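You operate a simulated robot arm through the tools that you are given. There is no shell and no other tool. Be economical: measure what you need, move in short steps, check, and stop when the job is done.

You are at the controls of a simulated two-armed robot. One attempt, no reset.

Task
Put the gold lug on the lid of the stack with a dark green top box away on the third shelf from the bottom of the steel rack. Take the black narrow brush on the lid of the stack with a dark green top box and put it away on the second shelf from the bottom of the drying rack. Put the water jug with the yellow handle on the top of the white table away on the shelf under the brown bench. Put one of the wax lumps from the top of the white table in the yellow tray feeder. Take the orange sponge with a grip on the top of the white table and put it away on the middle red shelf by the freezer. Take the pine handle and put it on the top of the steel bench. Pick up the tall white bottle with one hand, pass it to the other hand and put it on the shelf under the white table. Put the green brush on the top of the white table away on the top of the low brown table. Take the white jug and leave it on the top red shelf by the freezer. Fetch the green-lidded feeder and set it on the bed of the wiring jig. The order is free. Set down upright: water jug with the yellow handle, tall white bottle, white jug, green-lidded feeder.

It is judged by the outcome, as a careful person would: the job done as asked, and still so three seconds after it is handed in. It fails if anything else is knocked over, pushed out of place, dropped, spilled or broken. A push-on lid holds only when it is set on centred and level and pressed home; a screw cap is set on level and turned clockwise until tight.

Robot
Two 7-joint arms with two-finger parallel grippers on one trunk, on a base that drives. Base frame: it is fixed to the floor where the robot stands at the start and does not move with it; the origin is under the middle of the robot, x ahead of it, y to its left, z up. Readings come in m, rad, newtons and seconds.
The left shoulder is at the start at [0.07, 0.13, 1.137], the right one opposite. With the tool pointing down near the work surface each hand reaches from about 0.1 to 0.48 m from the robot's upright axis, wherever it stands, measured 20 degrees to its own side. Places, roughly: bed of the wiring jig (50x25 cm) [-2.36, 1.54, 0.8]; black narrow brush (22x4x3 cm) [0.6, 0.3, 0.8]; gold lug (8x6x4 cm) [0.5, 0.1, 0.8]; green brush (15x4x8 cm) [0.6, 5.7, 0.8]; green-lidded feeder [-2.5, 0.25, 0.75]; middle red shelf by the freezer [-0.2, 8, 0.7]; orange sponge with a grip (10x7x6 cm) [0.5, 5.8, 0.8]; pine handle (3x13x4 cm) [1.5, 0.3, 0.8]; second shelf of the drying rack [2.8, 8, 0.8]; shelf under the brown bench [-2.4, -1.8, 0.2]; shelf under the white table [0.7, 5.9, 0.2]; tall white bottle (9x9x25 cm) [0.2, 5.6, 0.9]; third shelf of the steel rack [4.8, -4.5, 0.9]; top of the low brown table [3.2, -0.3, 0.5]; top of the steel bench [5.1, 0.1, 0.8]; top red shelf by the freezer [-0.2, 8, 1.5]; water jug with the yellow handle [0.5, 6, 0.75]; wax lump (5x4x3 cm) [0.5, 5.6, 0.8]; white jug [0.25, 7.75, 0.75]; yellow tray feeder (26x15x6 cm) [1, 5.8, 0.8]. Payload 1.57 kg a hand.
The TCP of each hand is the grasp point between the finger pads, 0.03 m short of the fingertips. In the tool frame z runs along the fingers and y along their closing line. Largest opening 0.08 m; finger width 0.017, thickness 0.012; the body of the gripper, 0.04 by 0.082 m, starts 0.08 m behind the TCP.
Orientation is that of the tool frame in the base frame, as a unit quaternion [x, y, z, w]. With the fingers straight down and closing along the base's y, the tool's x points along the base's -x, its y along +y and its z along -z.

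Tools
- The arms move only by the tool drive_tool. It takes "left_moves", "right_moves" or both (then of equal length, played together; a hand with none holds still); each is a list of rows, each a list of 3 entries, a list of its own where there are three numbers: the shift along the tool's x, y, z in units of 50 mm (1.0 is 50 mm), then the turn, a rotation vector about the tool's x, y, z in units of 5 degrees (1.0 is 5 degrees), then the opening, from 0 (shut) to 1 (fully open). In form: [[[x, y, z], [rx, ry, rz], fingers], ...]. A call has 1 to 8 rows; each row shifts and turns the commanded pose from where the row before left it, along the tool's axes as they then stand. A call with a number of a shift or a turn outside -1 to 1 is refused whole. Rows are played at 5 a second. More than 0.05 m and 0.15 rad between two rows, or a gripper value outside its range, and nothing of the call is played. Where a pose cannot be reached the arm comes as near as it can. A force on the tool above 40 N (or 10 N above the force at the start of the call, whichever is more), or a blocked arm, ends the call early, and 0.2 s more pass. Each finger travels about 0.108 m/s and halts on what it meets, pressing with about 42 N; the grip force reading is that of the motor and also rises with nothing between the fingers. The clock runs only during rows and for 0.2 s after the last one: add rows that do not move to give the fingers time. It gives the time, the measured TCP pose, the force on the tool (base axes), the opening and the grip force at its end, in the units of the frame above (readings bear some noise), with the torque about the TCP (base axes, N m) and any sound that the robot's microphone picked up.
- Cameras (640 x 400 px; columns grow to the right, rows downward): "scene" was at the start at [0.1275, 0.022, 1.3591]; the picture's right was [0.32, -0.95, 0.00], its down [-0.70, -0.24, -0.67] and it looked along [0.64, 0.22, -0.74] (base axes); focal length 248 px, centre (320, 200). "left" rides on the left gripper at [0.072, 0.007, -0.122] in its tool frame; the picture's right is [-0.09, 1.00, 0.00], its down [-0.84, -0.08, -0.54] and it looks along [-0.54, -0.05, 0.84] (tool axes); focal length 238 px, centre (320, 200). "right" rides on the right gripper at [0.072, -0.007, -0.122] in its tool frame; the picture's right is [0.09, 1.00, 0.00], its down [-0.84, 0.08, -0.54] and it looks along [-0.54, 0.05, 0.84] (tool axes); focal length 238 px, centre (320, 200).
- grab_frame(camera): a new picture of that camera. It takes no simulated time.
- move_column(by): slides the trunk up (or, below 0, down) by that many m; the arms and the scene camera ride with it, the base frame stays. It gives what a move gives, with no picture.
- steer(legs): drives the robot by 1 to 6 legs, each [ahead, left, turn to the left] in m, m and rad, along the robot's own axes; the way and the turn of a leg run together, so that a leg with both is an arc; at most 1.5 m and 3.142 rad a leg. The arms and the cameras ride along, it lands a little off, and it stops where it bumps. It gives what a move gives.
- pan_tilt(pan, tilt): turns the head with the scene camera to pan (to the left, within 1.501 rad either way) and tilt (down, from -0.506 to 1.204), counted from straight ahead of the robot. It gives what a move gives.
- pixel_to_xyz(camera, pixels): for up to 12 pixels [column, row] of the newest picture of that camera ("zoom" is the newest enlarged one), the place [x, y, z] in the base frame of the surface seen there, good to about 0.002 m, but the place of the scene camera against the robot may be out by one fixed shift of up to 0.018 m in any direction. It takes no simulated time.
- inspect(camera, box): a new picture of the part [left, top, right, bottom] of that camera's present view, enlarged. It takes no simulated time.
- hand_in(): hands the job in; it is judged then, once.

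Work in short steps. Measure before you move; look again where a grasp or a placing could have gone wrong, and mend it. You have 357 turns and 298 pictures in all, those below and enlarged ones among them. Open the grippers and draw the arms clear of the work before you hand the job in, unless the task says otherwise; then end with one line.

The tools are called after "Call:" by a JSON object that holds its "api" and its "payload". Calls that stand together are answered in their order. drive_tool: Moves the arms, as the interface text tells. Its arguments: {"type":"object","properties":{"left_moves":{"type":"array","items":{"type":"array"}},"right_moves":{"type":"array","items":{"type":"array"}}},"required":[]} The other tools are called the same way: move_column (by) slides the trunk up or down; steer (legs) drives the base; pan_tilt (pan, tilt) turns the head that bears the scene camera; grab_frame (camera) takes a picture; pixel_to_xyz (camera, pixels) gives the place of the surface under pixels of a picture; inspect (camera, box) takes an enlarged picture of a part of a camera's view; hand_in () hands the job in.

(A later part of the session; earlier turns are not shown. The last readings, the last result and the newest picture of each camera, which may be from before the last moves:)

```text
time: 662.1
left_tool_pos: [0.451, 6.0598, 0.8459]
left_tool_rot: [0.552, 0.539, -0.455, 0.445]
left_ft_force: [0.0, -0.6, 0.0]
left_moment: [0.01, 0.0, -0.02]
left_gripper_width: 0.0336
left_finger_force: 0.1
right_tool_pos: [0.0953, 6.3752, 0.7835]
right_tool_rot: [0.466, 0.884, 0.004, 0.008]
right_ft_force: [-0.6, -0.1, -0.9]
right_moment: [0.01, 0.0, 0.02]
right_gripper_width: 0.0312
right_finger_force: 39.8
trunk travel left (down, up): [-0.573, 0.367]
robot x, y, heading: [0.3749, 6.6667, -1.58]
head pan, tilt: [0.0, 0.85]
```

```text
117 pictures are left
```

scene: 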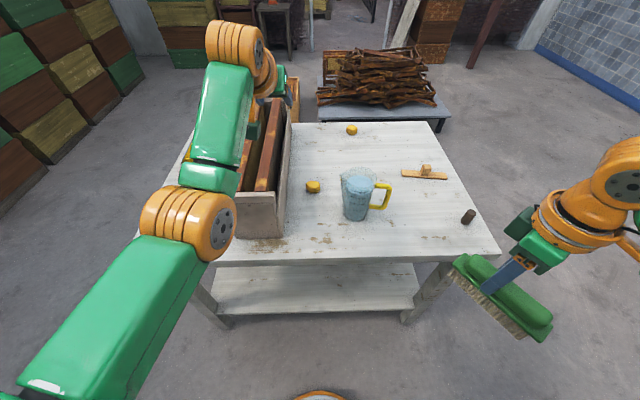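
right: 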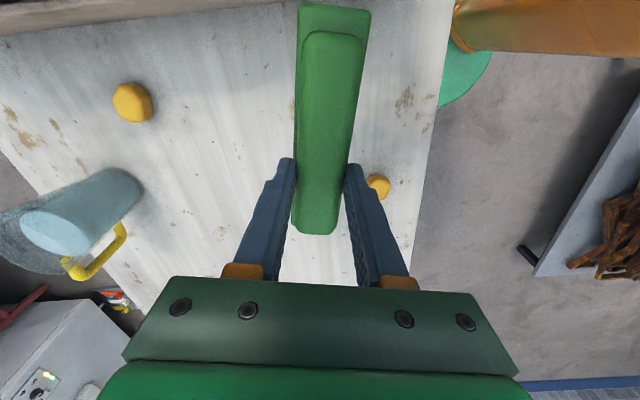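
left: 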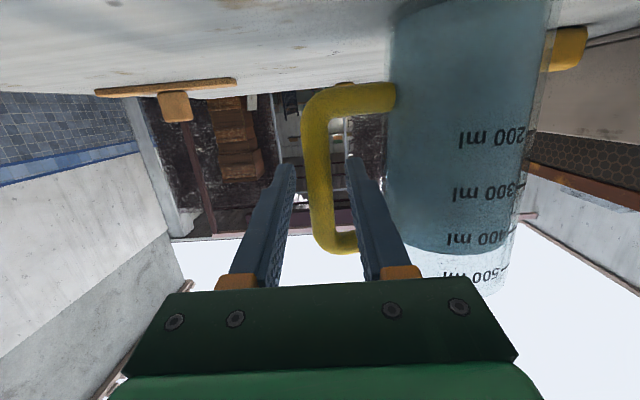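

Good straddle. I close and test-lift 2 cm.

Call:
{"api": "drive_tool", "payload": {"left_moves": [[[0, 0, 0], [0, 0, 0], 0.2], [[0, 0, 0], [0, 0, 0], 0], [[0, 0, 0], [0, 0, 0], 0]]}}

Call:
{"api": "move_column", "payload": {"by": 0.02}}

Call:
{"api": "grab_frame", "payload": {"camera": "left"}}

Call:
{"api": "grab_frame", "payload": {"camera": "scene"}}

```text
time: 662.9
left_tool_pos: [0.4508, 6.0587, 0.8458]
left_tool_rot: [0.552, 0.539, -0.455, 0.445]
left_ft_force: [0.2, 1.6, 0.0]
left_moment: [0.11, 0.03, 0.04]
left_gripper_width: 0.0141
left_finger_force: 30.5
right_tool_pos: [0.0948, 6.3748, 0.7846]
right_tool_rot: [0.466, 0.885, 0.004, 0.007]
right_ft_force: [0.6, 0.4, -1.9]
right_moment: [0.02, -0.02, -0.02]
right_gripper_width: 0.0312
right_finger_force: 40.1
trunk travel left (down, up): [-0.573, 0.367]
robot x, y, heading: [0.3782, 6.6677, -1.578]
head pan, tilt: [0.0, 0.85]
```

```text
time: 663.5
left_tool_pos: [0.4516, 6.0577, 0.8645]
left_tool_rot: [0.552, 0.539, -0.455, 0.444]
left_ft_force: [0.4, -1.0, -5.5]
left_moment: [0.06, 0.32, 0.02]
left_gripper_width: 0.0142
left_finger_force: 30.5
right_tool_pos: [0.0945, 6.3744, 0.8033]
right_tool_rot: [0.466, 0.885, 0.004, 0.007]
right_ft_force: [0.0, -0.4, -0.7]
right_moment: [0.0, 0.04, -0.01]
right_gripper_width: 0.0312
right_finger_force: 40.0
trunk travel left (down, up): [-0.593, 0.347]
robot x, y, heading: [0.3736, 6.668, -1.576]
head pan, tilt: [0.0, 0.85]
```

```text
116 pictures are left
```

left: 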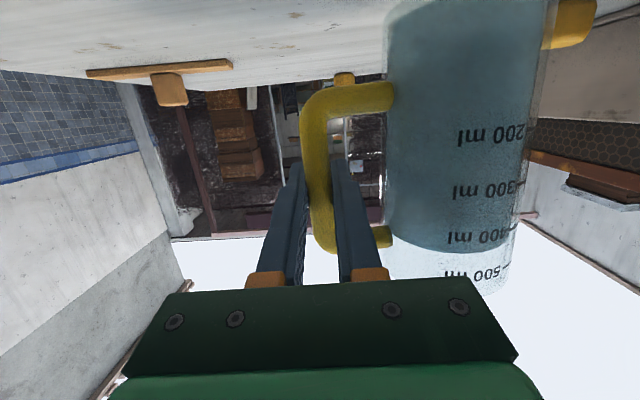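

```text
115 pictures are left
```

scene: 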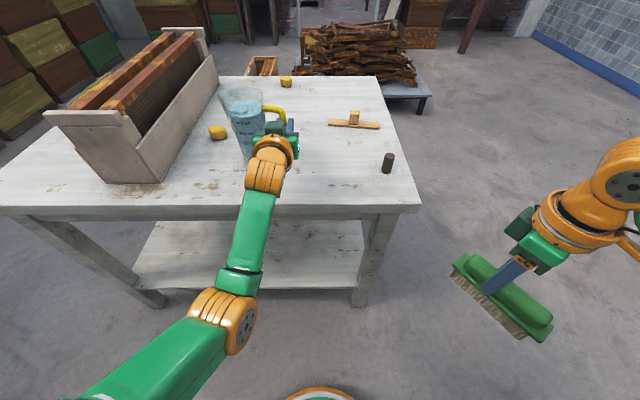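

The jug is up (~0.55 kg), water level fine. I raise the trunk 12 cm, back out 0.3 m and tuck the right hand inward for driving.

Call:
{"api": "move_column", "payload": {"by": 0.12}}

Call:
{"api": "steer", "payload": {"legs": [[-0.3, 0.0, 0.0]]}}

Call:
{"api": "drive_tool", "payload": {"right_moves": [[[-0.6, 0.4, 0], [0, 0, 0], 0], [[-0.6, 0.4, 0], [0, 0, 0], 0], [[-0.6, 0.4, 0], [0, 0, 0], 0], [[-0.6, 0.4, 0], [0, 0, 0], 0], [[0, 0, 0], [0, 0, 0], 0]]}}

Call:
{"api": "grab_frame", "payload": {"camera": "scene"}}

```text
time: 665.0
left_tool_pos: [0.4517, 6.0574, 0.9859]
left_tool_rot: [0.553, 0.539, -0.454, 0.443]
left_ft_force: [-0.8, -0.4, -5.1]
left_moment: [0.04, 0.32, 0.03]
left_gripper_width: 0.0142
left_finger_force: 30.2
right_tool_pos: [0.0956, 6.3737, 0.9243]
right_tool_rot: [0.467, 0.884, 0.005, 0.007]
right_ft_force: [0.2, -0.4, -0.6]
right_moment: [-0.01, -0.01, -0.01]
right_gripper_width: 0.0311
right_finger_force: 40.1
trunk travel left (down, up): [-0.713, 0.227]
robot x, y, heading: [0.3762, 6.6636, -1.574]
head pan, tilt: [0.0, 0.85]
```

```text
time: 667.1
left_tool_pos: [0.4547, 6.3588, 0.9852]
left_tool_rot: [0.552, 0.54, -0.454, 0.445]
left_ft_force: [-0.4, 0.1, -5.6]
left_moment: [0.02, 0.3, -0.01]
left_gripper_width: 0.0142
left_finger_force: 30.3
right_tool_pos: [0.098, 6.6759, 0.9242]
right_tool_rot: [0.466, 0.885, 0.005, 0.006]
right_ft_force: [0.9, -0.6, -1.0]
right_moment: [0.01, -0.01, 0.02]
right_gripper_width: 0.0308
right_finger_force: 39.2
trunk travel left (down, up): [-0.713, 0.227]
robot x, y, heading: [0.3799, 6.9687, -1.572]
head pan, tilt: [0.0, 0.85]
```

```text
time: 668.3
left_tool_pos: [0.4536, 6.3605, 0.9846]
left_tool_rot: [0.552, 0.539, -0.454, 0.445]
left_ft_force: [-0.7, 0.2, -5.2]
left_moment: [0.07, 0.35, 0.01]
left_gripper_width: 0.0143
left_finger_force: 31.1
right_tool_pos: [0.2317, 6.6229, 0.9273]
right_tool_rot: [0.465, 0.885, 0.004, 0.007]
right_ft_force: [-0.6, -0.6, -1.3]
right_moment: [-0.01, -0.03, -0.04]
right_gripper_width: 0.0306
right_finger_force: 40.4
trunk travel left (down, up): [-0.713, 0.227]
robot x, y, heading: [0.378, 6.9704, -1.575]
head pan, tilt: [0.0, 0.85]
```

```text
114 pictures are left
```

scene: 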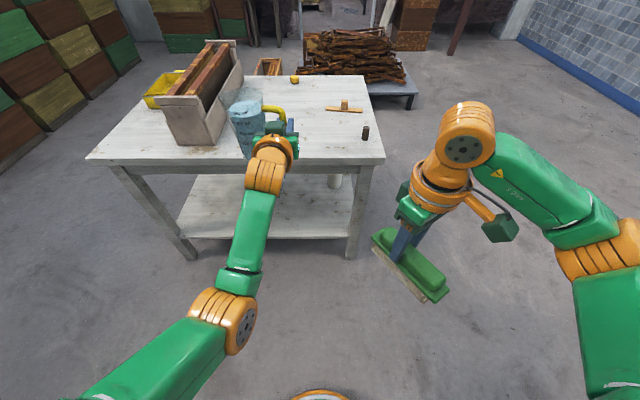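

I drive back along the known route: east, south past the table, then west to the gate line.

Call:
{"api": "steer", "payload": {"legs": [[0.0, 1.24, 0.0], [1.4, 0.0, 0.0], [1.4, 0.0, 0.0], [1.0, 0.0, 0.0]]}}

Call:
{"api": "steer", "payload": {"legs": [[0.0, -1.45, 0.0]]}}

Call:
{"api": "pan_tilt", "payload": {"pan": 0.0, "tilt": 0.6}}

Call:
{"api": "grab_frame", "payload": {"camera": "scene"}}

```text
time: 691.7
left_tool_pos: [1.7298, 2.6756, 0.9834]
left_tool_rot: [0.551, 0.544, -0.451, 0.444]
left_ft_force: [-1.3, 8.6, -3.2]
left_moment: [-0.24, 0.22, 0.11]
left_gripper_width: 0.0139
left_finger_force: 30.9
right_tool_pos: [1.5068, 2.9324, 0.9272]
right_tool_rot: [0.461, 0.887, 0.003, 0.009]
right_ft_force: [-0.2, -0.5, -1.2]
right_moment: [-0.02, -0.01, -0.02]
right_gripper_width: 0.0313
right_finger_force: 39.7
trunk travel left (down, up): [-0.713, 0.227]
robot x, y, heading: [1.6506, 3.2766, -1.56]
head pan, tilt: [0.0, 0.85]
stopped in leg 4: the force on the tool passed its limit at 283 N (the readings are from after the stop); the commanded pose is now the measured one
```

```text
time: 698.9
left_tool_pos: [0.2851, 2.6587, 0.9819]
left_tool_rot: [0.552, 0.545, -0.449, 0.443]
left_ft_force: [0.1, 0.0, -6.4]
left_moment: [-0.11, 0.35, 0.04]
left_gripper_width: 0.0141
left_finger_force: 31.0
right_tool_pos: [0.0602, 2.9144, 0.9257]
right_tool_rot: [0.461, 0.887, 0.004, 0.007]
right_ft_force: [1.1, 0.3, -1.0]
right_moment: [0.0, -0.02, 0.01]
right_gripper_width: 0.031
right_finger_force: 40.1
trunk travel left (down, up): [-0.713, 0.227]
robot x, y, heading: [0.2047, 3.2626, -1.559]
head pan, tilt: [0.0, 0.85]
```

```text
time: 699.6
left_tool_pos: [0.2854, 2.6576, 0.9821]
left_tool_rot: [0.551, 0.546, -0.448, 0.444]
left_ft_force: [-0.3, -0.7, -4.9]
left_moment: [-0.12, 0.35, 0.0]
left_gripper_width: 0.0143
left_finger_force: 30.4
right_tool_pos: [0.0584, 2.9151, 0.9263]
right_tool_rot: [0.46, 0.888, 0.005, 0.007]
right_ft_force: [-0.7, -0.5, -1.9]
right_moment: [0.01, -0.01, 0.01]
right_gripper_width: 0.0309
right_finger_force: 40.3
trunk travel left (down, up): [-0.713, 0.227]
robot x, y, heading: [0.1993, 3.2633, -1.562]
head pan, tilt: [0.0, 0.6]
```

```text
113 pictures are left
```

scene: 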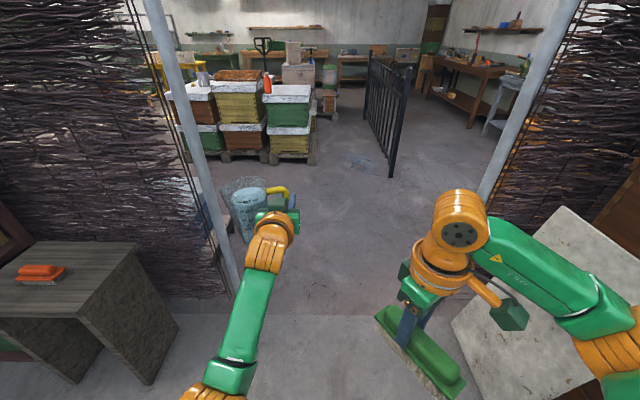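

The jug hand touched the wooden bench by the partition. I inspect the jug and the bench for any damage.

Call:
{"api": "inspect", "payload": {"camera": "scene", "box": [190, 160, 330, 270]}}

Call:
{"api": "pan_tilt", "payload": {"pan": 0.9, "tilt": 0.55}}

Call:
{"api": "grab_frame", "payload": {"camera": "scene"}}

Call:
{"api": "grab_frame", "payload": {"camera": "left"}}

```text
3.64 times, centred on (260, 215) of scene
```

zoom: 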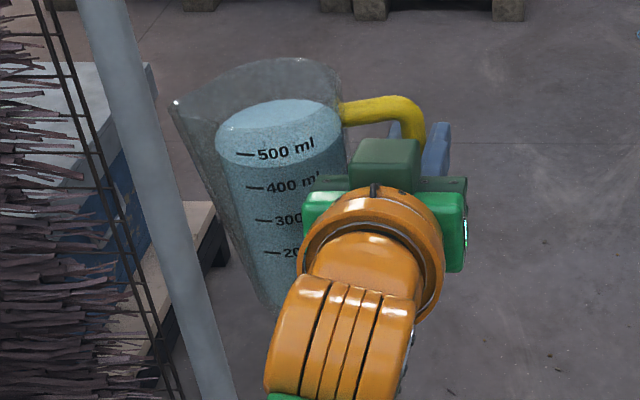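

```text
time: 700.9
left_tool_pos: [0.2847, 2.6572, 0.9811]
left_tool_rot: [0.551, 0.545, -0.449, 0.444]
left_ft_force: [0.1, 0.8, -5.1]
left_moment: [-0.13, 0.32, -0.06]
left_gripper_width: 0.0141
left_finger_force: 30.4
right_tool_pos: [0.0598, 2.9147, 0.927]
right_tool_rot: [0.46, 0.888, 0.004, 0.007]
right_ft_force: [0.0, -0.3, -0.6]
right_moment: [-0.03, -0.04, 0.01]
right_gripper_width: 0.031
right_finger_force: 39.9
trunk travel left (down, up): [-0.713, 0.227]
robot x, y, heading: [0.2013, 3.2622, -1.561]
head pan, tilt: [0.901, 0.55]
```

```text
111 pictures are left
```

scene: 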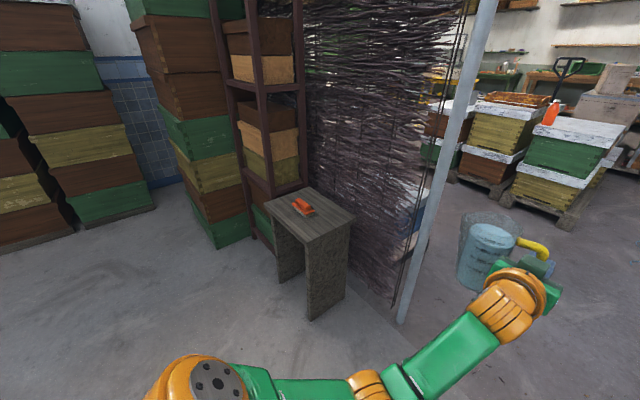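

```text
110 pictures are left
```

left: 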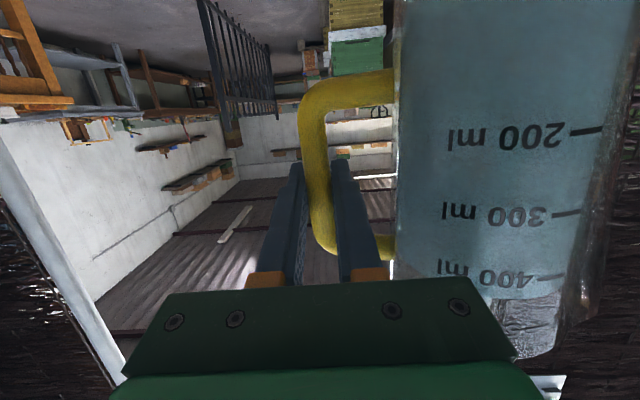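

The jug is intact and level; the stand and its orange brush still stand. I measure the stand to see how it lies.

Call:
{"api": "pixel_to_xyz", "payload": {"camera": "scene", "pixels": [[262, 205], [310, 240], [355, 217], [307, 187], [303, 207], [310, 318], [345, 290], [275, 270], [245, 240], [300, 185]]}}

Call:
{"api": "inspect", "payload": {"camera": "scene", "box": [220, 150, 400, 330]}}

```text
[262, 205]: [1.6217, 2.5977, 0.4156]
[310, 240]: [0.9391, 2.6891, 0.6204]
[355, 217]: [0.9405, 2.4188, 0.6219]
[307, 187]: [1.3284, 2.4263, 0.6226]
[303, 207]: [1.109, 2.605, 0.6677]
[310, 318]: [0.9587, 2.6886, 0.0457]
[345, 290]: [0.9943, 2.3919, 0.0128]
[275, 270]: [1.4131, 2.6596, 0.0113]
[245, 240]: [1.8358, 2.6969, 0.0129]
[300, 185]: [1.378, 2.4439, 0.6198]
```

```text
2.22 times, centred on (310, 240) of scene
```

zoom: 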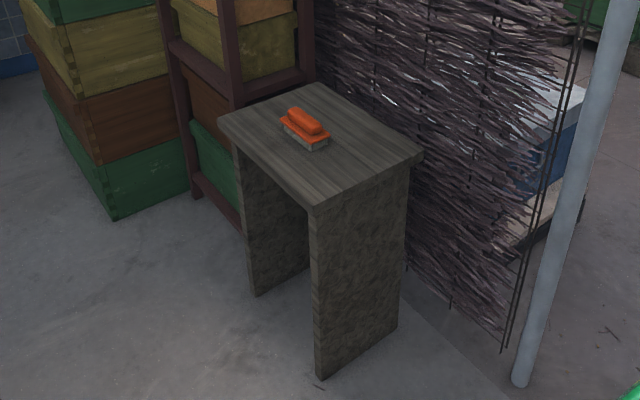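

The stand is square to the wall and undisturbed. I go on through the gate to y≈1.5, turn to +x, and move to the aisle at y≈1.0.

Call:
{"api": "steer", "payload": {"legs": [[0.0, -0.07, 0.0], [1.4, 0.0, 0.0], [0.36, 0.0, 0.0], [0, 0, 1.56], [0.0, -0.5, 0.0]]}}

Call:
{"api": "pan_tilt", "payload": {"pan": 0.0, "tilt": 0.55}}

Call:
{"api": "grab_frame", "payload": {"camera": "scene"}}

```text
time: 716.8
left_tool_pos: [0.7496, 1.0887, 0.9819]
left_tool_rot: [0.003, 0.776, -0.003, 0.631]
left_ft_force: [0.2, -0.7, -5.4]
left_moment: [-0.34, -0.11, 0.01]
left_gripper_width: 0.0144
left_finger_force: 30.1
right_tool_pos: [0.492, 0.8633, 0.9268]
right_tool_rot: [-0.302, 0.953, 0.006, 0.001]
right_ft_force: [0.1, 0.3, -1.3]
right_moment: [-0.01, 0.01, 0.03]
right_gripper_width: 0.0311
right_finger_force: 40.3
trunk travel left (down, up): [-0.713, 0.227]
robot x, y, heading: [0.1449, 1.0057, 0.012]
head pan, tilt: [0.901, 0.55]
```

```text
time: 718.0
left_tool_pos: [0.7495, 1.0883, 0.982]
left_tool_rot: [0.004, 0.776, -0.003, 0.631]
left_ft_force: [0.2, -0.9, -5.2]
left_moment: [-0.34, -0.1, 0.04]
left_gripper_width: 0.0143
left_finger_force: 31.0
right_tool_pos: [0.4912, 0.8632, 0.9255]
right_tool_rot: [-0.303, 0.953, 0.008, 0.002]
right_ft_force: [0.5, 0.1, -0.9]
right_moment: [0.03, 0.02, 0.01]
right_gripper_width: 0.0313
right_finger_force: 39.9
trunk travel left (down, up): [-0.713, 0.227]
robot x, y, heading: [0.1445, 1.0034, 0.006]
head pan, tilt: [0.0, 0.55]
```

```text
108 pictures are left
```

scene: 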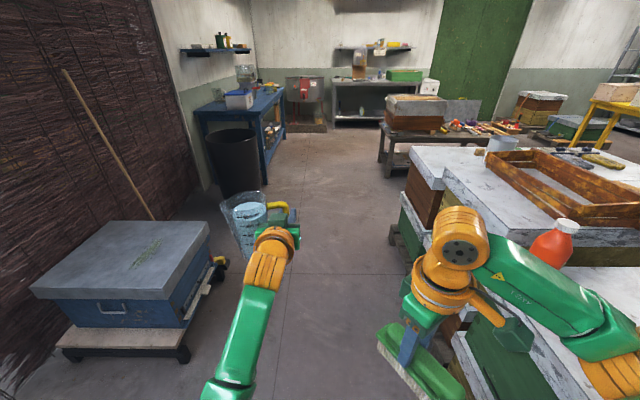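

I drive ahead to x≈2.2 and look at the low brown table for a free spot.

Call:
{"api": "steer", "payload": {"legs": [[1.2, 0.0, 0.0], [0.9, 0.0, -0.005]]}}

Call:
{"api": "pan_tilt", "payload": {"pan": -0.75, "tilt": 0.65}}

Call:
{"api": "grab_frame", "payload": {"camera": "scene"}}

```text
time: 728.4
left_tool_pos: [2.8655, 1.1025, 0.9804]
left_tool_rot: [0.007, 0.776, -0.006, 0.631]
left_ft_force: [0.2, -0.1, -4.9]
left_moment: [-0.32, -0.14, -0.01]
left_gripper_width: 0.0142
left_finger_force: 30.7
right_tool_pos: [2.607, 0.8792, 0.9269]
right_tool_rot: [-0.299, 0.954, 0.008, 0.001]
right_ft_force: [0.5, 0.0, -1.1]
right_moment: [-0.01, 0.0, -0.04]
right_gripper_width: 0.0311
right_finger_force: 40.3
trunk travel left (down, up): [-0.713, 0.227]
robot x, y, heading: [2.2585, 1.0186, 0.002]
head pan, tilt: [0.0, 0.55]
```

```text
time: 729.5
left_tool_pos: [2.8652, 1.1014, 0.9812]
left_tool_rot: [0.006, 0.776, -0.006, 0.631]
left_ft_force: [-0.5, 0.6, -5.4]
left_moment: [-0.33, -0.09, -0.01]
left_gripper_width: 0.0144
left_finger_force: 30.0
right_tool_pos: [2.6071, 0.878, 0.9255]
right_tool_rot: [-0.299, 0.954, 0.008, 0.002]
right_ft_force: [-0.5, -0.9, -1.9]
right_moment: [0.04, 0.01, 0.0]
right_gripper_width: 0.0312
right_finger_force: 40.0
trunk travel left (down, up): [-0.713, 0.227]
robot x, y, heading: [2.2589, 1.0252, -0.0]
head pan, tilt: [-0.75, 0.649]
```

```text
107 pictures are left
```

scene: 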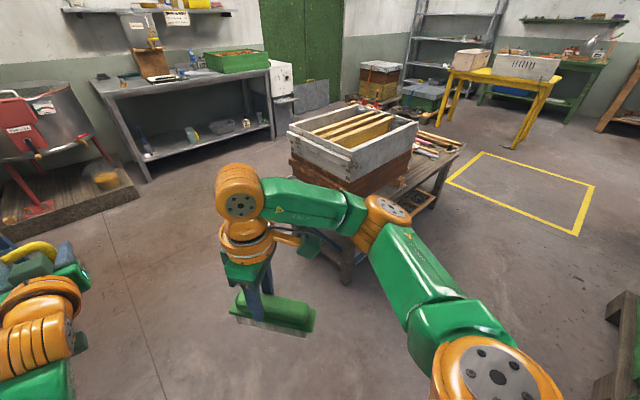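

The table's west strip should be reachable from the corridor. I raise the trunk, move to x≈2.15 and strafe right to y≈-0.45, then look down at the table.

Call:
{"api": "move_column", "payload": {"by": 0.22}}

Call:
{"api": "steer", "payload": {"legs": [[-0.08, 0.0, 0.0], [0.0, -1.45, 0.0]]}}

Call:
{"api": "pan_tilt", "payload": {"pan": 0.0, "tilt": 0.85}}

Call:
{"api": "grab_frame", "payload": {"camera": "scene"}}

```text
time: 731.9
left_tool_pos: [2.8668, 1.1018, 1.2]
left_tool_rot: [0.006, 0.776, -0.006, 0.63]
left_ft_force: [-0.9, -0.3, -5.3]
left_moment: [-0.33, -0.08, 0.0]
left_gripper_width: 0.0142
left_finger_force: 30.9
right_tool_pos: [2.6086, 0.878, 1.1466]
right_tool_rot: [-0.299, 0.954, 0.008, 0.002]
right_ft_force: [0.3, -0.7, -0.7]
right_moment: [0.03, 0.02, -0.02]
right_gripper_width: 0.0312
right_finger_force: 40.1
trunk travel left (down, up): [-0.933, 0.007]
robot x, y, heading: [2.2574, 1.0209, 0.002]
head pan, tilt: [-0.75, 0.649]
```

```text
time: 739.7
left_tool_pos: [2.7875, -0.3477, 1.2006]
left_tool_rot: [0.008, 0.776, -0.007, 0.631]
left_ft_force: [-0.7, 0.5, -5.1]
left_moment: [-0.36, -0.1, -0.01]
left_gripper_width: 0.0144
left_finger_force: 30.5
right_tool_pos: [2.5289, -0.5712, 1.1462]
right_tool_rot: [-0.298, 0.955, 0.007, 0.001]
right_ft_force: [0.1, 0.7, -0.7]
right_moment: [-0.01, -0.01, 0.03]
right_gripper_width: 0.031
right_finger_force: 40.0
trunk travel left (down, up): [-0.933, 0.007]
robot x, y, heading: [2.1856, -0.4282, 0.001]
head pan, tilt: [-0.75, 0.649]
```

```text
time: 740.8
left_tool_pos: [2.7874, -0.349, 1.2004]
left_tool_rot: [0.007, 0.776, -0.006, 0.63]
left_ft_force: [0.8, -0.2, -5.5]
left_moment: [-0.33, -0.06, 0.03]
left_gripper_width: 0.0144
left_finger_force: 30.3
right_tool_pos: [2.5291, -0.571, 1.1462]
right_tool_rot: [-0.298, 0.954, 0.008, 0.002]
right_ft_force: [0.6, 0.0, -1.6]
right_moment: [0.02, -0.01, 0.0]
right_gripper_width: 0.0311
right_finger_force: 39.9
trunk travel left (down, up): [-0.933, 0.007]
robot x, y, heading: [2.184, -0.4236, 0.0]
head pan, tilt: [0.0, 0.85]
```

```text
106 pictures are left
```

scene: 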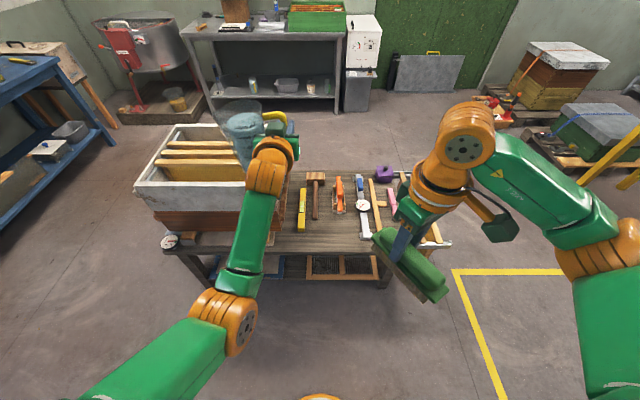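

Free strips lie along the near edge. I enlarge the table and measure.

Call:
{"api": "inspect", "payload": {"camera": "scene", "box": [150, 150, 460, 290]}}

Call:
{"api": "pixel_to_xyz", "payload": {"camera": "scene", "pixels": [[340, 240], [300, 242], [275, 240], [340, 228], [302, 225], [316, 215], [340, 212], [362, 235], [335, 185], [300, 250], [370, 252], [325, 230]]}}

```text
2.06 times, centred on (305, 220) of scene
```

zoom: 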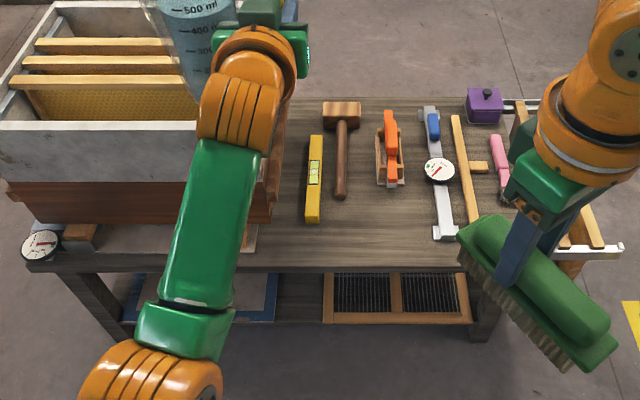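

```text
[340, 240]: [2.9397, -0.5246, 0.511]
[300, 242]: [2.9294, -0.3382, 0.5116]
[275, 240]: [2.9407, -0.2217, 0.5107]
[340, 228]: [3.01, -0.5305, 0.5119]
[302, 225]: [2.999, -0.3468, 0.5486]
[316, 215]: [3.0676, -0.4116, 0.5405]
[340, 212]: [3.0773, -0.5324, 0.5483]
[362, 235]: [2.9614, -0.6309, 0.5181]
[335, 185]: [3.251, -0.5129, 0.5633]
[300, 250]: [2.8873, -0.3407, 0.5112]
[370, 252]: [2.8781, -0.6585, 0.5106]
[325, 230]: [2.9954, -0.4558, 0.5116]
```

The near strip (x 2.87–2.98, y -0.22…-0.62, z≈0.50) is free. I raise the jug hand 0.35 m relative to the trunk, so it stays high when I lower the trunk to set the brush.

Call:
{"api": "drive_tool", "payload": {"left_moves": [[[-0.79, 0, -0.5], [0, 0, 0], 0], [[-0.79, 0, -0.5], [0, 0, 0], 0], [[-0.79, 0, -0.5], [0, 0, 0], 0], [[-0.79, 0, -0.5], [0, 0, 0], 0], [[-0.79, 0, -0.5], [0, 0, 0], 0], [[-0.79, 0, -0.5], [0, 0, 0], 0], [[-0.79, 0, -0.5], [0, 0, 0], 0], [[-0.79, 0, -0.4], [0, 0, 0], 0]]}}

Call:
{"api": "steer", "payload": {"legs": [[0, 0, 0.87], [0.08, -0.28, 0.0]]}}

Call:
{"api": "grab_frame", "payload": {"camera": "right"}}

```text
time: 742.6
left_tool_pos: [2.6576, -0.3448, 1.5506]
left_tool_rot: [0.007, 0.775, -0.006, 0.631]
left_ft_force: [-0.5, 0.1, -5.0]
left_moment: [-0.28, -0.09, -0.02]
left_gripper_width: 0.0143
left_finger_force: 30.1
right_tool_pos: [2.5277, -0.5722, 1.1471]
right_tool_rot: [-0.298, 0.954, 0.007, 0.003]
right_ft_force: [-1.2, -0.1, -1.4]
right_moment: [-0.01, -0.01, -0.01]
right_gripper_width: 0.0313
right_finger_force: 40.0
trunk travel left (down, up): [-0.933, 0.007]
robot x, y, heading: [2.1759, -0.4253, 0.001]
head pan, tilt: [0.0, 0.85]
```

```text
time: 746.9
left_tool_pos: [2.6854, -0.1233, 1.5499]
left_tool_rot: [-0.322, 0.705, 0.26, 0.575]
left_ft_force: [-0.8, 0.4, -5.2]
left_moment: [-0.13, -0.31, -0.01]
left_gripper_width: 0.0141
left_finger_force: 30.5
right_tool_pos: [2.775, -0.3697, 1.1474]
right_tool_rot: [-0.673, 0.74, 0.006, -0.001]
right_ft_force: [0.2, 0.5, -0.2]
right_moment: [0.02, -0.02, 0.02]
right_gripper_width: 0.0313
right_finger_force: 40.2
trunk travel left (down, up): [-0.933, 0.007]
robot x, y, heading: [2.4434, -0.5444, 0.876]
head pan, tilt: [0.0, 0.85]
```

```text
104 pictures are left
```

right: 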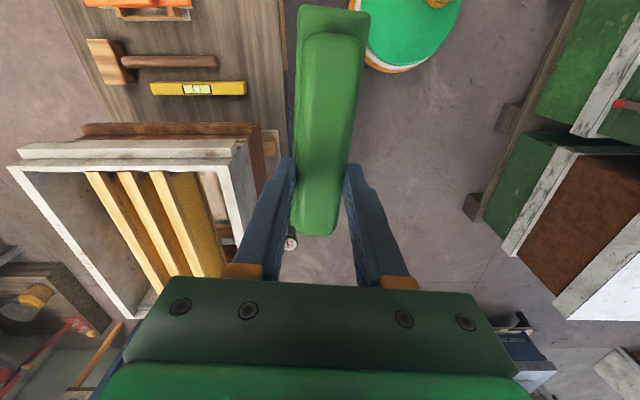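

The brush now lies along y. I shift the base 11 cm closer, then bring the brush over (2.93,-0.45) and lower the trunk 0.4 m.

Call:
{"api": "steer", "payload": {"legs": [[0.058, -0.101, 0.0]]}}

Call:
{"api": "drive_tool", "payload": {"right_moves": [[[0.54, -0.42, 0], [0, 0, 0], 0], [[0.54, -0.42, 0], [0, 0, 0], 0], [[0, 0, 0], [0, 0, 0], 0]]}}

Call:
{"api": "move_column", "payload": {"by": -0.4}}

Call:
{"api": "grab_frame", "payload": {"camera": "right"}}

Call:
{"api": "grab_frame", "payload": {"camera": "scene"}}

```text
time: 748.1
left_tool_pos: [2.7952, -0.1425, 1.5521]
left_tool_rot: [-0.322, 0.704, 0.259, 0.577]
left_ft_force: [-1.6, -0.2, -5.6]
left_moment: [-0.15, -0.34, 0.0]
left_gripper_width: 0.0141
left_finger_force: 30.9
right_tool_pos: [2.8873, -0.39, 1.148]
right_tool_rot: [-0.673, 0.74, 0.006, 0.001]
right_ft_force: [-0.2, -0.3, -0.7]
right_moment: [0.01, -0.03, 0.01]
right_gripper_width: 0.0309
right_finger_force: 39.3
trunk travel left (down, up): [-0.933, 0.007]
robot x, y, heading: [2.5609, -0.5674, 0.87]
head pan, tilt: [0.0, 0.85]
```

```text
time: 748.9
left_tool_pos: [2.8045, -0.1447, 1.5503]
left_tool_rot: [-0.321, 0.706, 0.26, 0.575]
left_ft_force: [-0.3, 0.6, -6.3]
left_moment: [-0.15, -0.3, 0.0]
left_gripper_width: 0.0139
left_finger_force: 30.4
right_tool_pos: [2.9288, -0.4484, 1.1463]
right_tool_rot: [-0.674, 0.739, 0.008, -0.001]
right_ft_force: [-0.4, -0.2, -0.3]
right_moment: [0.03, -0.01, -0.01]
right_gripper_width: 0.031
right_finger_force: 40.4
trunk travel left (down, up): [-0.933, 0.007]
robot x, y, heading: [2.5574, -0.5628, 0.876]
head pan, tilt: [0.0, 0.85]
```

```text
time: 752.7
left_tool_pos: [2.8055, -0.1454, 1.1494]
left_tool_rot: [-0.321, 0.706, 0.261, 0.575]
left_ft_force: [0.3, -0.2, -4.7]
left_moment: [-0.16, -0.27, -0.02]
left_gripper_width: 0.0141
left_finger_force: 30.5
right_tool_pos: [2.929, -0.4485, 0.7462]
right_tool_rot: [-0.674, 0.739, 0.008, -0.001]
right_ft_force: [0.2, 0.1, -0.5]
right_moment: [0.02, 0.01, 0.0]
right_gripper_width: 0.0312
right_finger_force: 39.5
trunk travel left (down, up): [-0.533, 0.407]
robot x, y, heading: [2.5588, -0.5619, 0.876]
head pan, tilt: [0.0, 0.85]
```

```text
103 pictures are left
```

right: 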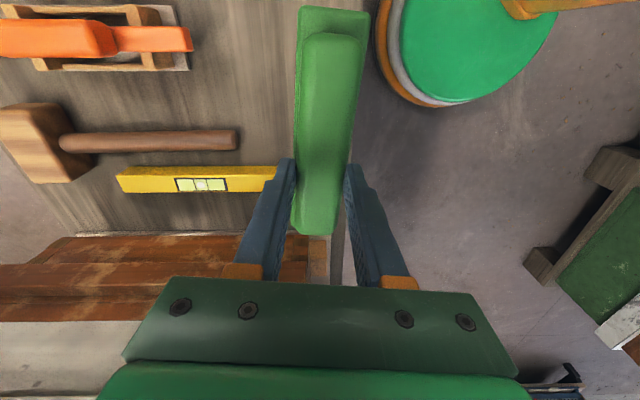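

```text
102 pictures are left
```

scene: 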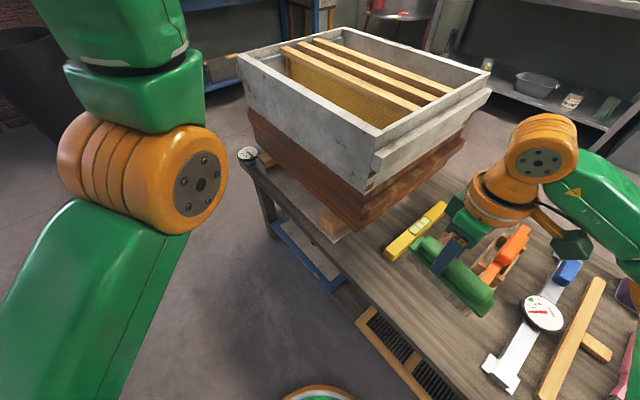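

I measure the level's near end and the table edge relative to the brush.

Call:
{"api": "pixel_to_xyz", "payload": {"camera": "right", "pixels": [[272, 178], [268, 190], [235, 140], [335, 265], [280, 90], [288, 60], [190, 40], [285, 130]]}}

```text
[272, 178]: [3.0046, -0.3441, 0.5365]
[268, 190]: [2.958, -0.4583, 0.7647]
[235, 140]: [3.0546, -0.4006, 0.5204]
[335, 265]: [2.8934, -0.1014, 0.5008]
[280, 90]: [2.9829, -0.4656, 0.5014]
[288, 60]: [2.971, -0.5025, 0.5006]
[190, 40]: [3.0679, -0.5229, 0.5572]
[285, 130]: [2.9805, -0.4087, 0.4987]
```

All clear; table z 0.5005. I lower the arm 16 cm, then the last bit gently.

Call:
{"api": "drive_tool", "payload": {"right_moves": [[[0, 0, 0.8], [0, 0, 0], 0], [[0, 0, 0.8], [0, 0, 0], 0], [[0, 0, 0.8], [0, 0, 0], 0], [[0, 0, 0.8], [0, 0, 0], 0], [[0, 0, 0], [0, 0, 0], 0]]}}

Call:
{"api": "drive_tool", "payload": {"right_moves": [[[0, 0, 0.06], [0, 0, 0], 0], [[0, 0, 0.06], [0, 0, 0], 0], [[0, 0, 0], [0, 0, 0], 0]]}}

```text
time: 753.9
left_tool_pos: [2.8045, -0.1452, 1.1507]
left_tool_rot: [-0.321, 0.706, 0.261, 0.575]
left_ft_force: [-0.3, 0.8, -5.6]
left_moment: [-0.17, -0.28, 0.01]
left_gripper_width: 0.0142
left_finger_force: 30.9
right_tool_pos: [2.9275, -0.4476, 0.5841]
right_tool_rot: [-0.674, 0.739, 0.007, -0.001]
right_ft_force: [0.2, 0.9, 0.6]
right_moment: [0.0, 0.01, 0.0]
right_gripper_width: 0.031
right_finger_force: 39.8
trunk travel left (down, up): [-0.533, 0.407]
robot x, y, heading: [2.5585, -0.561, 0.874]
head pan, tilt: [0.0, 0.85]
```

```text
time: 754.7
left_tool_pos: [2.8035, -0.1456, 1.1499]
left_tool_rot: [-0.322, 0.705, 0.261, 0.575]
left_ft_force: [0.9, -0.6, -5.1]
left_moment: [-0.16, -0.32, 0.0]
left_gripper_width: 0.0141
left_finger_force: 30.5
right_tool_pos: [2.9287, -0.4464, 0.5807]
right_tool_rot: [-0.673, 0.739, 0.008, -0.001]
right_ft_force: [3.7, 1.3, 9.7]
right_moment: [-0.92, -0.29, 0.18]
right_gripper_width: 0.0311
right_finger_force: 40.3
trunk travel left (down, up): [-0.533, 0.407]
robot x, y, heading: [2.5585, -0.5669, 0.871]
head pan, tilt: [0.0, 0.85]
```

Contact. I open and raise the right hand, then look.

Call:
{"api": "drive_tool", "payload": {"right_moves": [[[0, 0, 0], [0, 0, 0], 0.5], [[0, 0, 0], [0, 0, 0], 0.65], [[0, 0, 0], [0, 0, 0], 0.65], [[0, 0, -0.9], [0, 0, 0], 0.65], [[0, 0, -0.9], [0, 0, 0], 0.65], [[0, 0, -0.9], [0, 0, 0], 0.65], [[0, 0, -0.9], [0, 0, 0], 0.65]]}}

Call:
{"api": "grab_frame", "payload": {"camera": "right"}}

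```text
time: 756.3
left_tool_pos: [2.8044, -0.1459, 1.1507]
left_tool_rot: [-0.321, 0.706, 0.261, 0.575]
left_ft_force: [-0.4, 0.0, -5.2]
left_moment: [-0.15, -0.31, 0.01]
left_gripper_width: 0.0141
left_finger_force: 30.5
right_tool_pos: [2.9303, -0.4496, 0.7606]
right_tool_rot: [-0.674, 0.739, 0.007, -0.001]
right_ft_force: [0.4, 0.1, 0.2]
right_moment: [0.02, -0.03, -0.01]
right_gripper_width: 0.0518
right_finger_force: 0.1
trunk travel left (down, up): [-0.533, 0.407]
robot x, y, heading: [2.5612, -0.5645, 0.873]
head pan, tilt: [0.0, 0.85]
```

```text
101 pictures are left
```

right: 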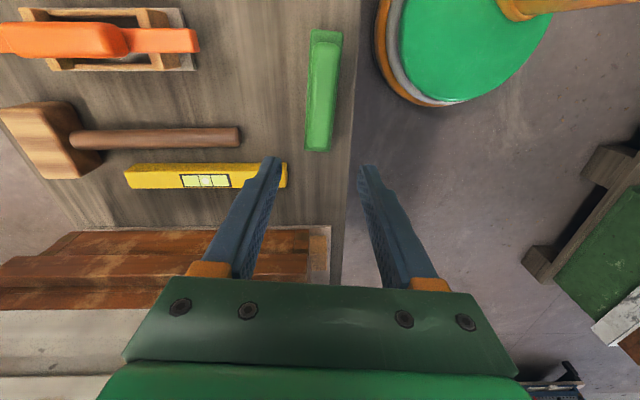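

The green brush lies on the low table. Now the jug: raise the trunk and drive out north, then west along the aisle.

Call:
{"api": "move_column", "payload": {"by": 0.2}}

Call:
{"api": "steer", "payload": {"legs": [[-0.225, 0.268, 0.0], [0, 0, 0.7], [1.5, 0.0, 0.0], [0, 0, 1.57], [1.4, 0.0, 0.0], [0.9, 0.0, 0.0]]}}

Call:
{"api": "pan_tilt", "payload": {"pan": 0.0, "tilt": 0.5}}

Call:
{"api": "grab_frame", "payload": {"camera": "scene"}}

```text
time: 758.5
left_tool_pos: [2.8042, -0.1436, 1.3514]
left_tool_rot: [-0.321, 0.706, 0.261, 0.576]
left_ft_force: [0.2, 0.0, -5.2]
left_moment: [-0.17, -0.33, -0.01]
left_gripper_width: 0.0144
left_finger_force: 29.5
right_tool_pos: [2.9314, -0.4504, 0.961]
right_tool_rot: [-0.674, 0.739, 0.008, -0.001]
right_ft_force: [0.4, -0.4, -0.3]
right_moment: [0.0, 0.04, -0.01]
right_gripper_width: 0.0519
right_finger_force: 0.0
trunk travel left (down, up): [-0.733, 0.207]
robot x, y, heading: [2.5588, -0.5615, 0.869]
head pan, tilt: [0.0, 0.85]
```

```text
time: 784.5
left_tool_pos: [-0.5792, 0.9075, 1.3504]
left_tool_rot: [0.776, -0.014, -0.631, -0.012]
left_ft_force: [0.0, 0.1, -5.2]
left_moment: [0.34, 0.04, 0.0]
left_gripper_width: 0.0142
left_finger_force: 30.4
right_tool_pos: [-0.4229, 1.1974, 0.9601]
right_tool_rot: [0.957, 0.291, -0.002, 0.008]
right_ft_force: [0.2, 0.3, -1.0]
right_moment: [-0.02, 0.01, 0.02]
right_gripper_width: 0.052
right_finger_force: 0.1
trunk travel left (down, up): [-0.733, 0.207]
robot x, y, heading: [-0.0996, 0.9828, 3.132]
head pan, tilt: [0.0, 0.85]
```

```text
time: 785.3
left_tool_pos: [-0.5803, 0.9075, 1.3497]
left_tool_rot: [0.775, -0.014, -0.631, -0.012]
left_ft_force: [-0.1, 0.9, -5.4]
left_moment: [0.34, 0.11, 0.01]
left_gripper_width: 0.0141
left_finger_force: 30.1
right_tool_pos: [-0.4246, 1.1986, 0.9601]
right_tool_rot: [0.957, 0.29, -0.002, 0.007]
right_ft_force: [-0.1, 0.8, -0.7]
right_moment: [0.02, -0.02, 0.03]
right_gripper_width: 0.0522
right_finger_force: 0.0
trunk travel left (down, up): [-0.733, 0.207]
robot x, y, heading: [-0.1029, 0.9787, 3.126]
head pan, tilt: [0.0, 0.499]
```

```text
100 pictures are left
```

scene: 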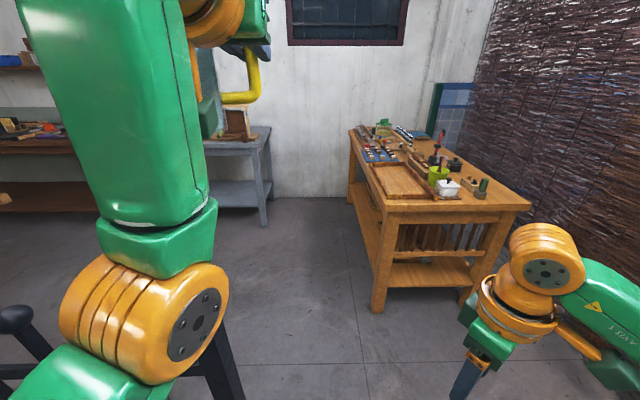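

Fence end passes on the left. I raise the trunk 0.2 m, go round the fence end and south along x≈-1.25 to y≈-1.7, facing -x.

Call:
{"api": "move_column", "payload": {"by": 0.2}}

Call:
{"api": "steer", "payload": {"legs": [[0.0, -0.17, 0.01], [0.7, 0.0, 0.0], [0.45, 0.42, 0.0], [0.0, 1.3, 0.0], [0.0, 1.1, 0.0]]}}

Call:
{"api": "pan_tilt", "payload": {"pan": -0.1, "tilt": 0.65}}

Call:
{"api": "grab_frame", "payload": {"camera": "scene"}}

```text
time: 787.5
left_tool_pos: [-0.5814, 0.9069, 1.5504]
left_tool_rot: [0.775, -0.013, -0.631, -0.012]
left_ft_force: [0.4, 0.3, -5.9]
left_moment: [0.34, 0.07, 0.01]
left_gripper_width: 0.0138
left_finger_force: 30.2
right_tool_pos: [-0.4234, 1.197, 1.1617]
right_tool_rot: [0.957, 0.291, -0.002, 0.008]
right_ft_force: [0.2, 0.8, 0.6]
right_moment: [0.01, 0.0, -0.03]
right_gripper_width: 0.0519
right_finger_force: 0.0
trunk travel left (down, up): [-0.933, 0.007]
robot x, y, heading: [-0.0988, 0.9781, 3.126]
head pan, tilt: [0.0, 0.499]
```

```text
time: 806.9
left_tool_pos: [-1.7612, -1.7424, 1.5494]
left_tool_rot: [0.776, -0.017, -0.631, -0.014]
left_ft_force: [0.8, 0.3, -4.8]
left_moment: [0.35, 0.07, -0.03]
left_gripper_width: 0.0138
left_finger_force: 29.9
right_tool_pos: [-1.6021, -1.4533, 1.1598]
right_tool_rot: [0.958, 0.288, -0.002, 0.008]
right_ft_force: [0.1, 0.0, -0.6]
right_moment: [-0.02, -0.02, 0.01]
right_gripper_width: 0.0518
right_finger_force: 0.1
trunk travel left (down, up): [-0.933, 0.007]
robot x, y, heading: [-1.2821, -1.6714, 3.119]
head pan, tilt: [0.0, 0.499]
```

```text
time: 807.5
left_tool_pos: [-1.7596, -1.743, 1.55]
left_tool_rot: [0.776, -0.015, -0.63, -0.013]
left_ft_force: [0.4, -0.4, -4.8]
left_moment: [0.33, 0.08, 0.0]
left_gripper_width: 0.0136
left_finger_force: 30.1
right_tool_pos: [-1.6007, -1.4542, 1.1596]
right_tool_rot: [0.958, 0.287, -0.003, 0.008]
right_ft_force: [-0.3, 0.7, -0.2]
right_moment: [0.01, 0.02, -0.02]
right_gripper_width: 0.0518
right_finger_force: 0.0
trunk travel left (down, up): [-0.933, 0.007]
robot x, y, heading: [-1.28, -1.6733, 3.124]
head pan, tilt: [-0.099, 0.649]
```

```text
99 pictures are left
```

scene: 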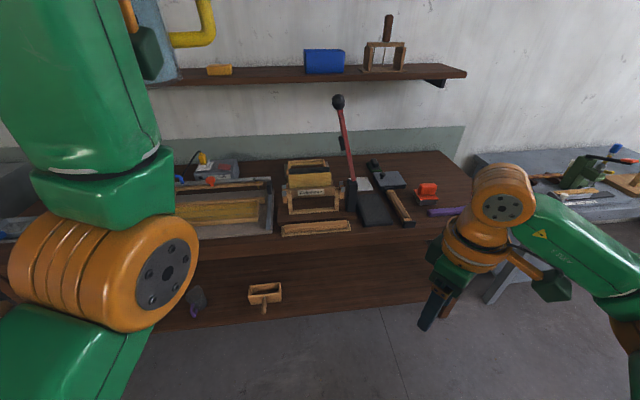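

The brown bench is ahead, its lower shelf visible at (300,290). I measure shelf, front edge and bench underside.

Call:
{"api": "pixel_to_xyz", "payload": {"camera": "scene", "pixels": [[350, 240], [380, 290], [340, 300], [400, 270], [265, 292], [330, 280], [300, 320], [440, 290], [420, 262], [350, 310], [220, 300], [380, 240]]}}

```text
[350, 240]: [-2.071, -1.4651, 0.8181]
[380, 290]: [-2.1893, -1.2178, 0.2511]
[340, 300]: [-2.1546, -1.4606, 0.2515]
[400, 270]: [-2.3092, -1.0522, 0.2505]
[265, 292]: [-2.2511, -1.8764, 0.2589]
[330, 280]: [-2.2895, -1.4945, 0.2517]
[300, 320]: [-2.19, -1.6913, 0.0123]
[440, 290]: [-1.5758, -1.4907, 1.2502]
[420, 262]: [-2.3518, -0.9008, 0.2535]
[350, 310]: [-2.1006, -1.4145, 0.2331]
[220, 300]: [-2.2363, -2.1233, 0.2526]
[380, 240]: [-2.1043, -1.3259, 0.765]
```

Lower shelf: z≈0.2405, front x≈-2.10; free around (-2.2,-1.45). I bring the jug arm back down relative to the trunk and tuck the right hand back.

Call:
{"api": "drive_tool", "payload": {"left_moves": [[[0.79, 0, 0.45], [0, 0, 0], 0], [[0.79, 0, 0.45], [0, 0, 0], 0], [[0.79, 0, 0.45], [0, 0, 0], 0], [[0.79, 0, 0.45], [0, 0, 0], 0], [[0.79, 0, 0.45], [0, 0, 0], 0], [[0.79, 0, 0.45], [0, 0, 0], 0], [[0.79, 0, 0.45], [0, 0, 0], 0], [[0.79, 0, 0.45], [0, 0, 0], 0]], "right_moves": [[[0.8, 0.5, 0], [0, 0, 0], 0.65], [[0.8, 0.5, 0], [0, 0, 0], 0.65], [[0, 0, 0], [0, 0, 0], 0.65], [[0, 0, 0], [0, 0, 0], 0.65], [[0, 0, 0], [0, 0, 0], 0.65], [[0, 0, 0], [0, 0, 0], 0.65], [[0, 0, 0], [0, 0, 0], 0.65], [[0, 0, 0], [0, 0, 0], 0.65]]}}

Call:
{"api": "grab_frame", "payload": {"camera": "left"}}

Call:
{"api": "grab_frame", "payload": {"camera": "scene"}}

```text
time: 809.4
left_tool_pos: [-1.8731, -1.7409, 1.2027]
left_tool_rot: [0.776, -0.016, -0.63, -0.013]
left_ft_force: [-0.4, -0.4, -6.2]
left_moment: [0.33, 0.09, -0.02]
left_gripper_width: 0.0143
left_finger_force: 30.8
right_tool_pos: [-1.507, -1.4529, 1.1601]
right_tool_rot: [0.958, 0.287, -0.002, 0.008]
right_ft_force: [-1.1, -0.6, 0.0]
right_moment: [0.02, 0.02, 0.01]
right_gripper_width: 0.0522
right_finger_force: 0.1
trunk travel left (down, up): [-0.933, 0.007]
robot x, y, heading: [-1.2831, -1.6718, 3.121]
head pan, tilt: [-0.099, 0.649]
```

```text
98 pictures are left
```

left: 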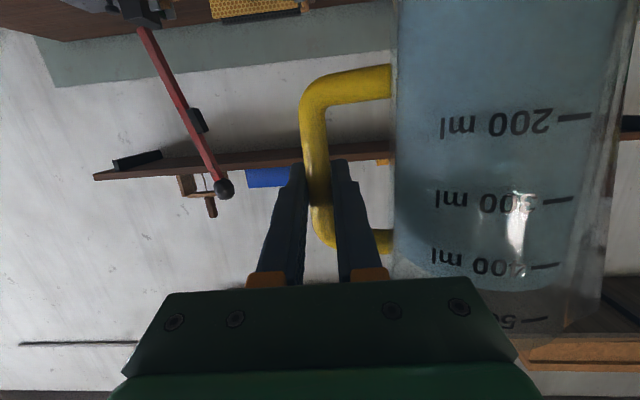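

```text
97 pictures are left
```

scene: 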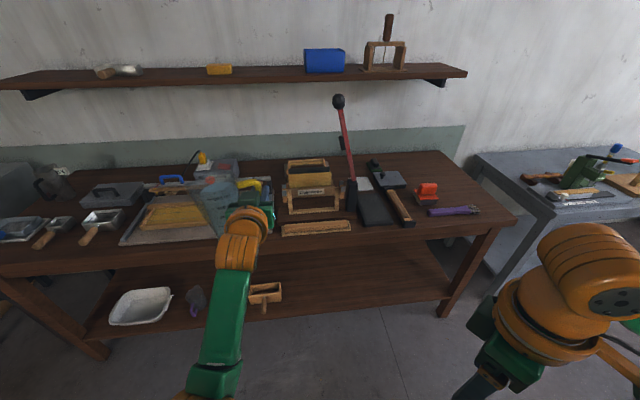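

I measure the jug's position relative to the hand.

Call:
{"api": "pixel_to_xyz", "payload": {"camera": "left", "pixels": [[400, 150], [500, 150], [600, 150], [500, 60], [500, 240], [312, 130]]}}

Call:
{"api": "inspect", "payload": {"camera": "scene", "box": [160, 140, 320, 280]}}

```text
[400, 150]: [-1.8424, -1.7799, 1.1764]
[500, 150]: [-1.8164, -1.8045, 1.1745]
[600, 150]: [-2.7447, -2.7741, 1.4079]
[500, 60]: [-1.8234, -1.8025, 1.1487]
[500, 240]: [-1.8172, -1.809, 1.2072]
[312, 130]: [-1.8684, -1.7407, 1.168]
```

```text
2.86 times, centred on (240, 210) of scene
```

zoom: 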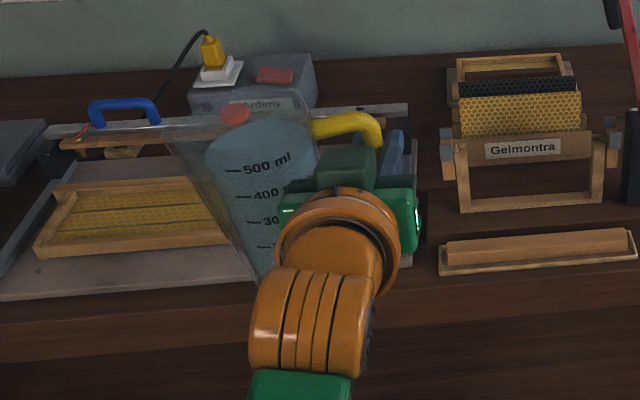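

Jug centre is 9 cm left and ~3 cm nearer than the TCP, upright. I strafe right 0.37 m and lower the trunk in steps to TCP z≈0.355.

Call:
{"api": "steer", "payload": {"legs": [[0.0, -0.37, 0.01]]}}

Call:
{"api": "move_column", "payload": {"by": -0.4}}

Call:
{"api": "move_column", "payload": {"by": -0.4}}

Call:
{"api": "move_column", "payload": {"by": -0.04}}

Call:
{"api": "pan_tilt", "payload": {"pan": 0.1, "tilt": 0.3}}

Call:
{"api": "grab_frame", "payload": {"camera": "scene"}}

```text
time: 811.7
left_tool_pos: [-1.8652, -1.381, 1.2033]
left_tool_rot: [0.776, -0.011, -0.63, -0.011]
left_ft_force: [0.8, -0.2, -5.3]
left_moment: [0.33, 0.08, 0.0]
left_gripper_width: 0.014
left_finger_force: 30.8
right_tool_pos: [-1.5012, -1.0892, 1.1609]
right_tool_rot: [0.957, 0.291, -0.002, 0.007]
right_ft_force: [-0.3, 0.5, -0.5]
right_moment: [0.02, 0.01, 0.01]
right_gripper_width: 0.0523
right_finger_force: 0.0
trunk travel left (down, up): [-0.933, 0.007]
robot x, y, heading: [-1.2729, -1.3028, 3.124]
head pan, tilt: [-0.099, 0.649]
```

```text
time: 815.5
left_tool_pos: [-1.8643, -1.3791, 0.8027]
left_tool_rot: [0.776, -0.013, -0.631, -0.011]
left_ft_force: [-0.2, 0.6, -4.7]
left_moment: [0.37, 0.07, 0.0]
left_gripper_width: 0.0138
left_finger_force: 30.5
right_tool_pos: [-1.5005, -1.0874, 0.76]
right_tool_rot: [0.957, 0.291, -0.002, 0.008]
right_ft_force: [-1.0, -0.9, 0.4]
right_moment: [0.02, -0.01, 0.03]
right_gripper_width: 0.0517
right_finger_force: 0.1
trunk travel left (down, up): [-0.533, 0.407]
robot x, y, heading: [-1.2745, -1.3073, 3.126]
head pan, tilt: [-0.099, 0.649]
```

```text
time: 819.4
left_tool_pos: [-1.8634, -1.3789, 0.4044]
left_tool_rot: [0.776, -0.012, -0.63, -0.011]
left_ft_force: [-1.2, 1.1, -5.0]
left_moment: [0.33, 0.1, 0.02]
left_gripper_width: 0.014
left_finger_force: 30.5
right_tool_pos: [-1.5003, -1.0872, 0.3598]
right_tool_rot: [0.956, 0.292, -0.003, 0.009]
right_ft_force: [0.0, -0.1, -0.4]
right_moment: [-0.02, -0.07, 0.0]
right_gripper_width: 0.0522
right_finger_force: 0.1
trunk travel left (down, up): [-0.133, 0.807]
robot x, y, heading: [-1.2717, -1.3038, 3.125]
head pan, tilt: [-0.099, 0.649]
```

```text
time: 820.2
left_tool_pos: [-1.8634, -1.379, 0.3634]
left_tool_rot: [0.776, -0.013, -0.631, -0.011]
left_ft_force: [-0.6, -0.7, -5.7]
left_moment: [0.34, 0.06, 0.01]
left_gripper_width: 0.014
left_finger_force: 30.1
right_tool_pos: [-1.4987, -1.0872, 0.321]
right_tool_rot: [0.956, 0.292, -0.002, 0.008]
right_ft_force: [-0.7, -0.4, 0.0]
right_moment: [0.01, 0.03, 0.0]
right_gripper_width: 0.0521
right_finger_force: 0.1
trunk travel left (down, up): [-0.093, 0.847]
robot x, y, heading: [-1.2714, -1.306, 3.131]
head pan, tilt: [-0.099, 0.649]
```

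```text
time: 821.0
left_tool_pos: [-1.8633, -1.3775, 0.3635]
left_tool_rot: [0.776, -0.012, -0.63, -0.011]
left_ft_force: [-0.4, 0.2, -5.9]
left_moment: [0.31, 0.11, -0.01]
left_gripper_width: 0.014
left_finger_force: 30.4
right_tool_pos: [-1.5003, -1.0863, 0.32]
right_tool_rot: [0.956, 0.292, -0.002, 0.007]
right_ft_force: [0.0, 1.1, -0.8]
right_moment: [0.0, -0.01, -0.01]
right_gripper_width: 0.052
right_finger_force: 0.1
trunk travel left (down, up): [-0.093, 0.847]
robot x, y, heading: [-1.2735, -1.3043, 3.132]
head pan, tilt: [0.099, 0.3]
```

```text
95 pictures are left
```

scene: 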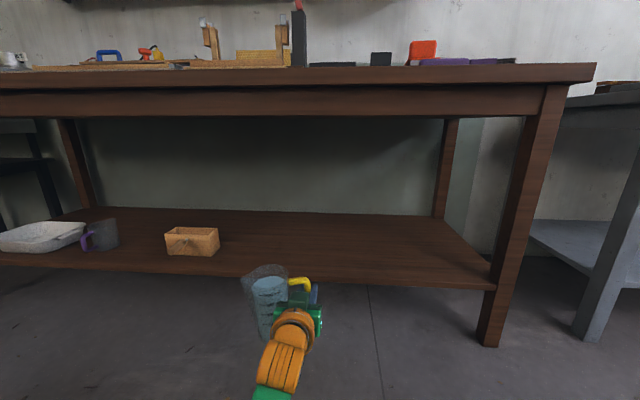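

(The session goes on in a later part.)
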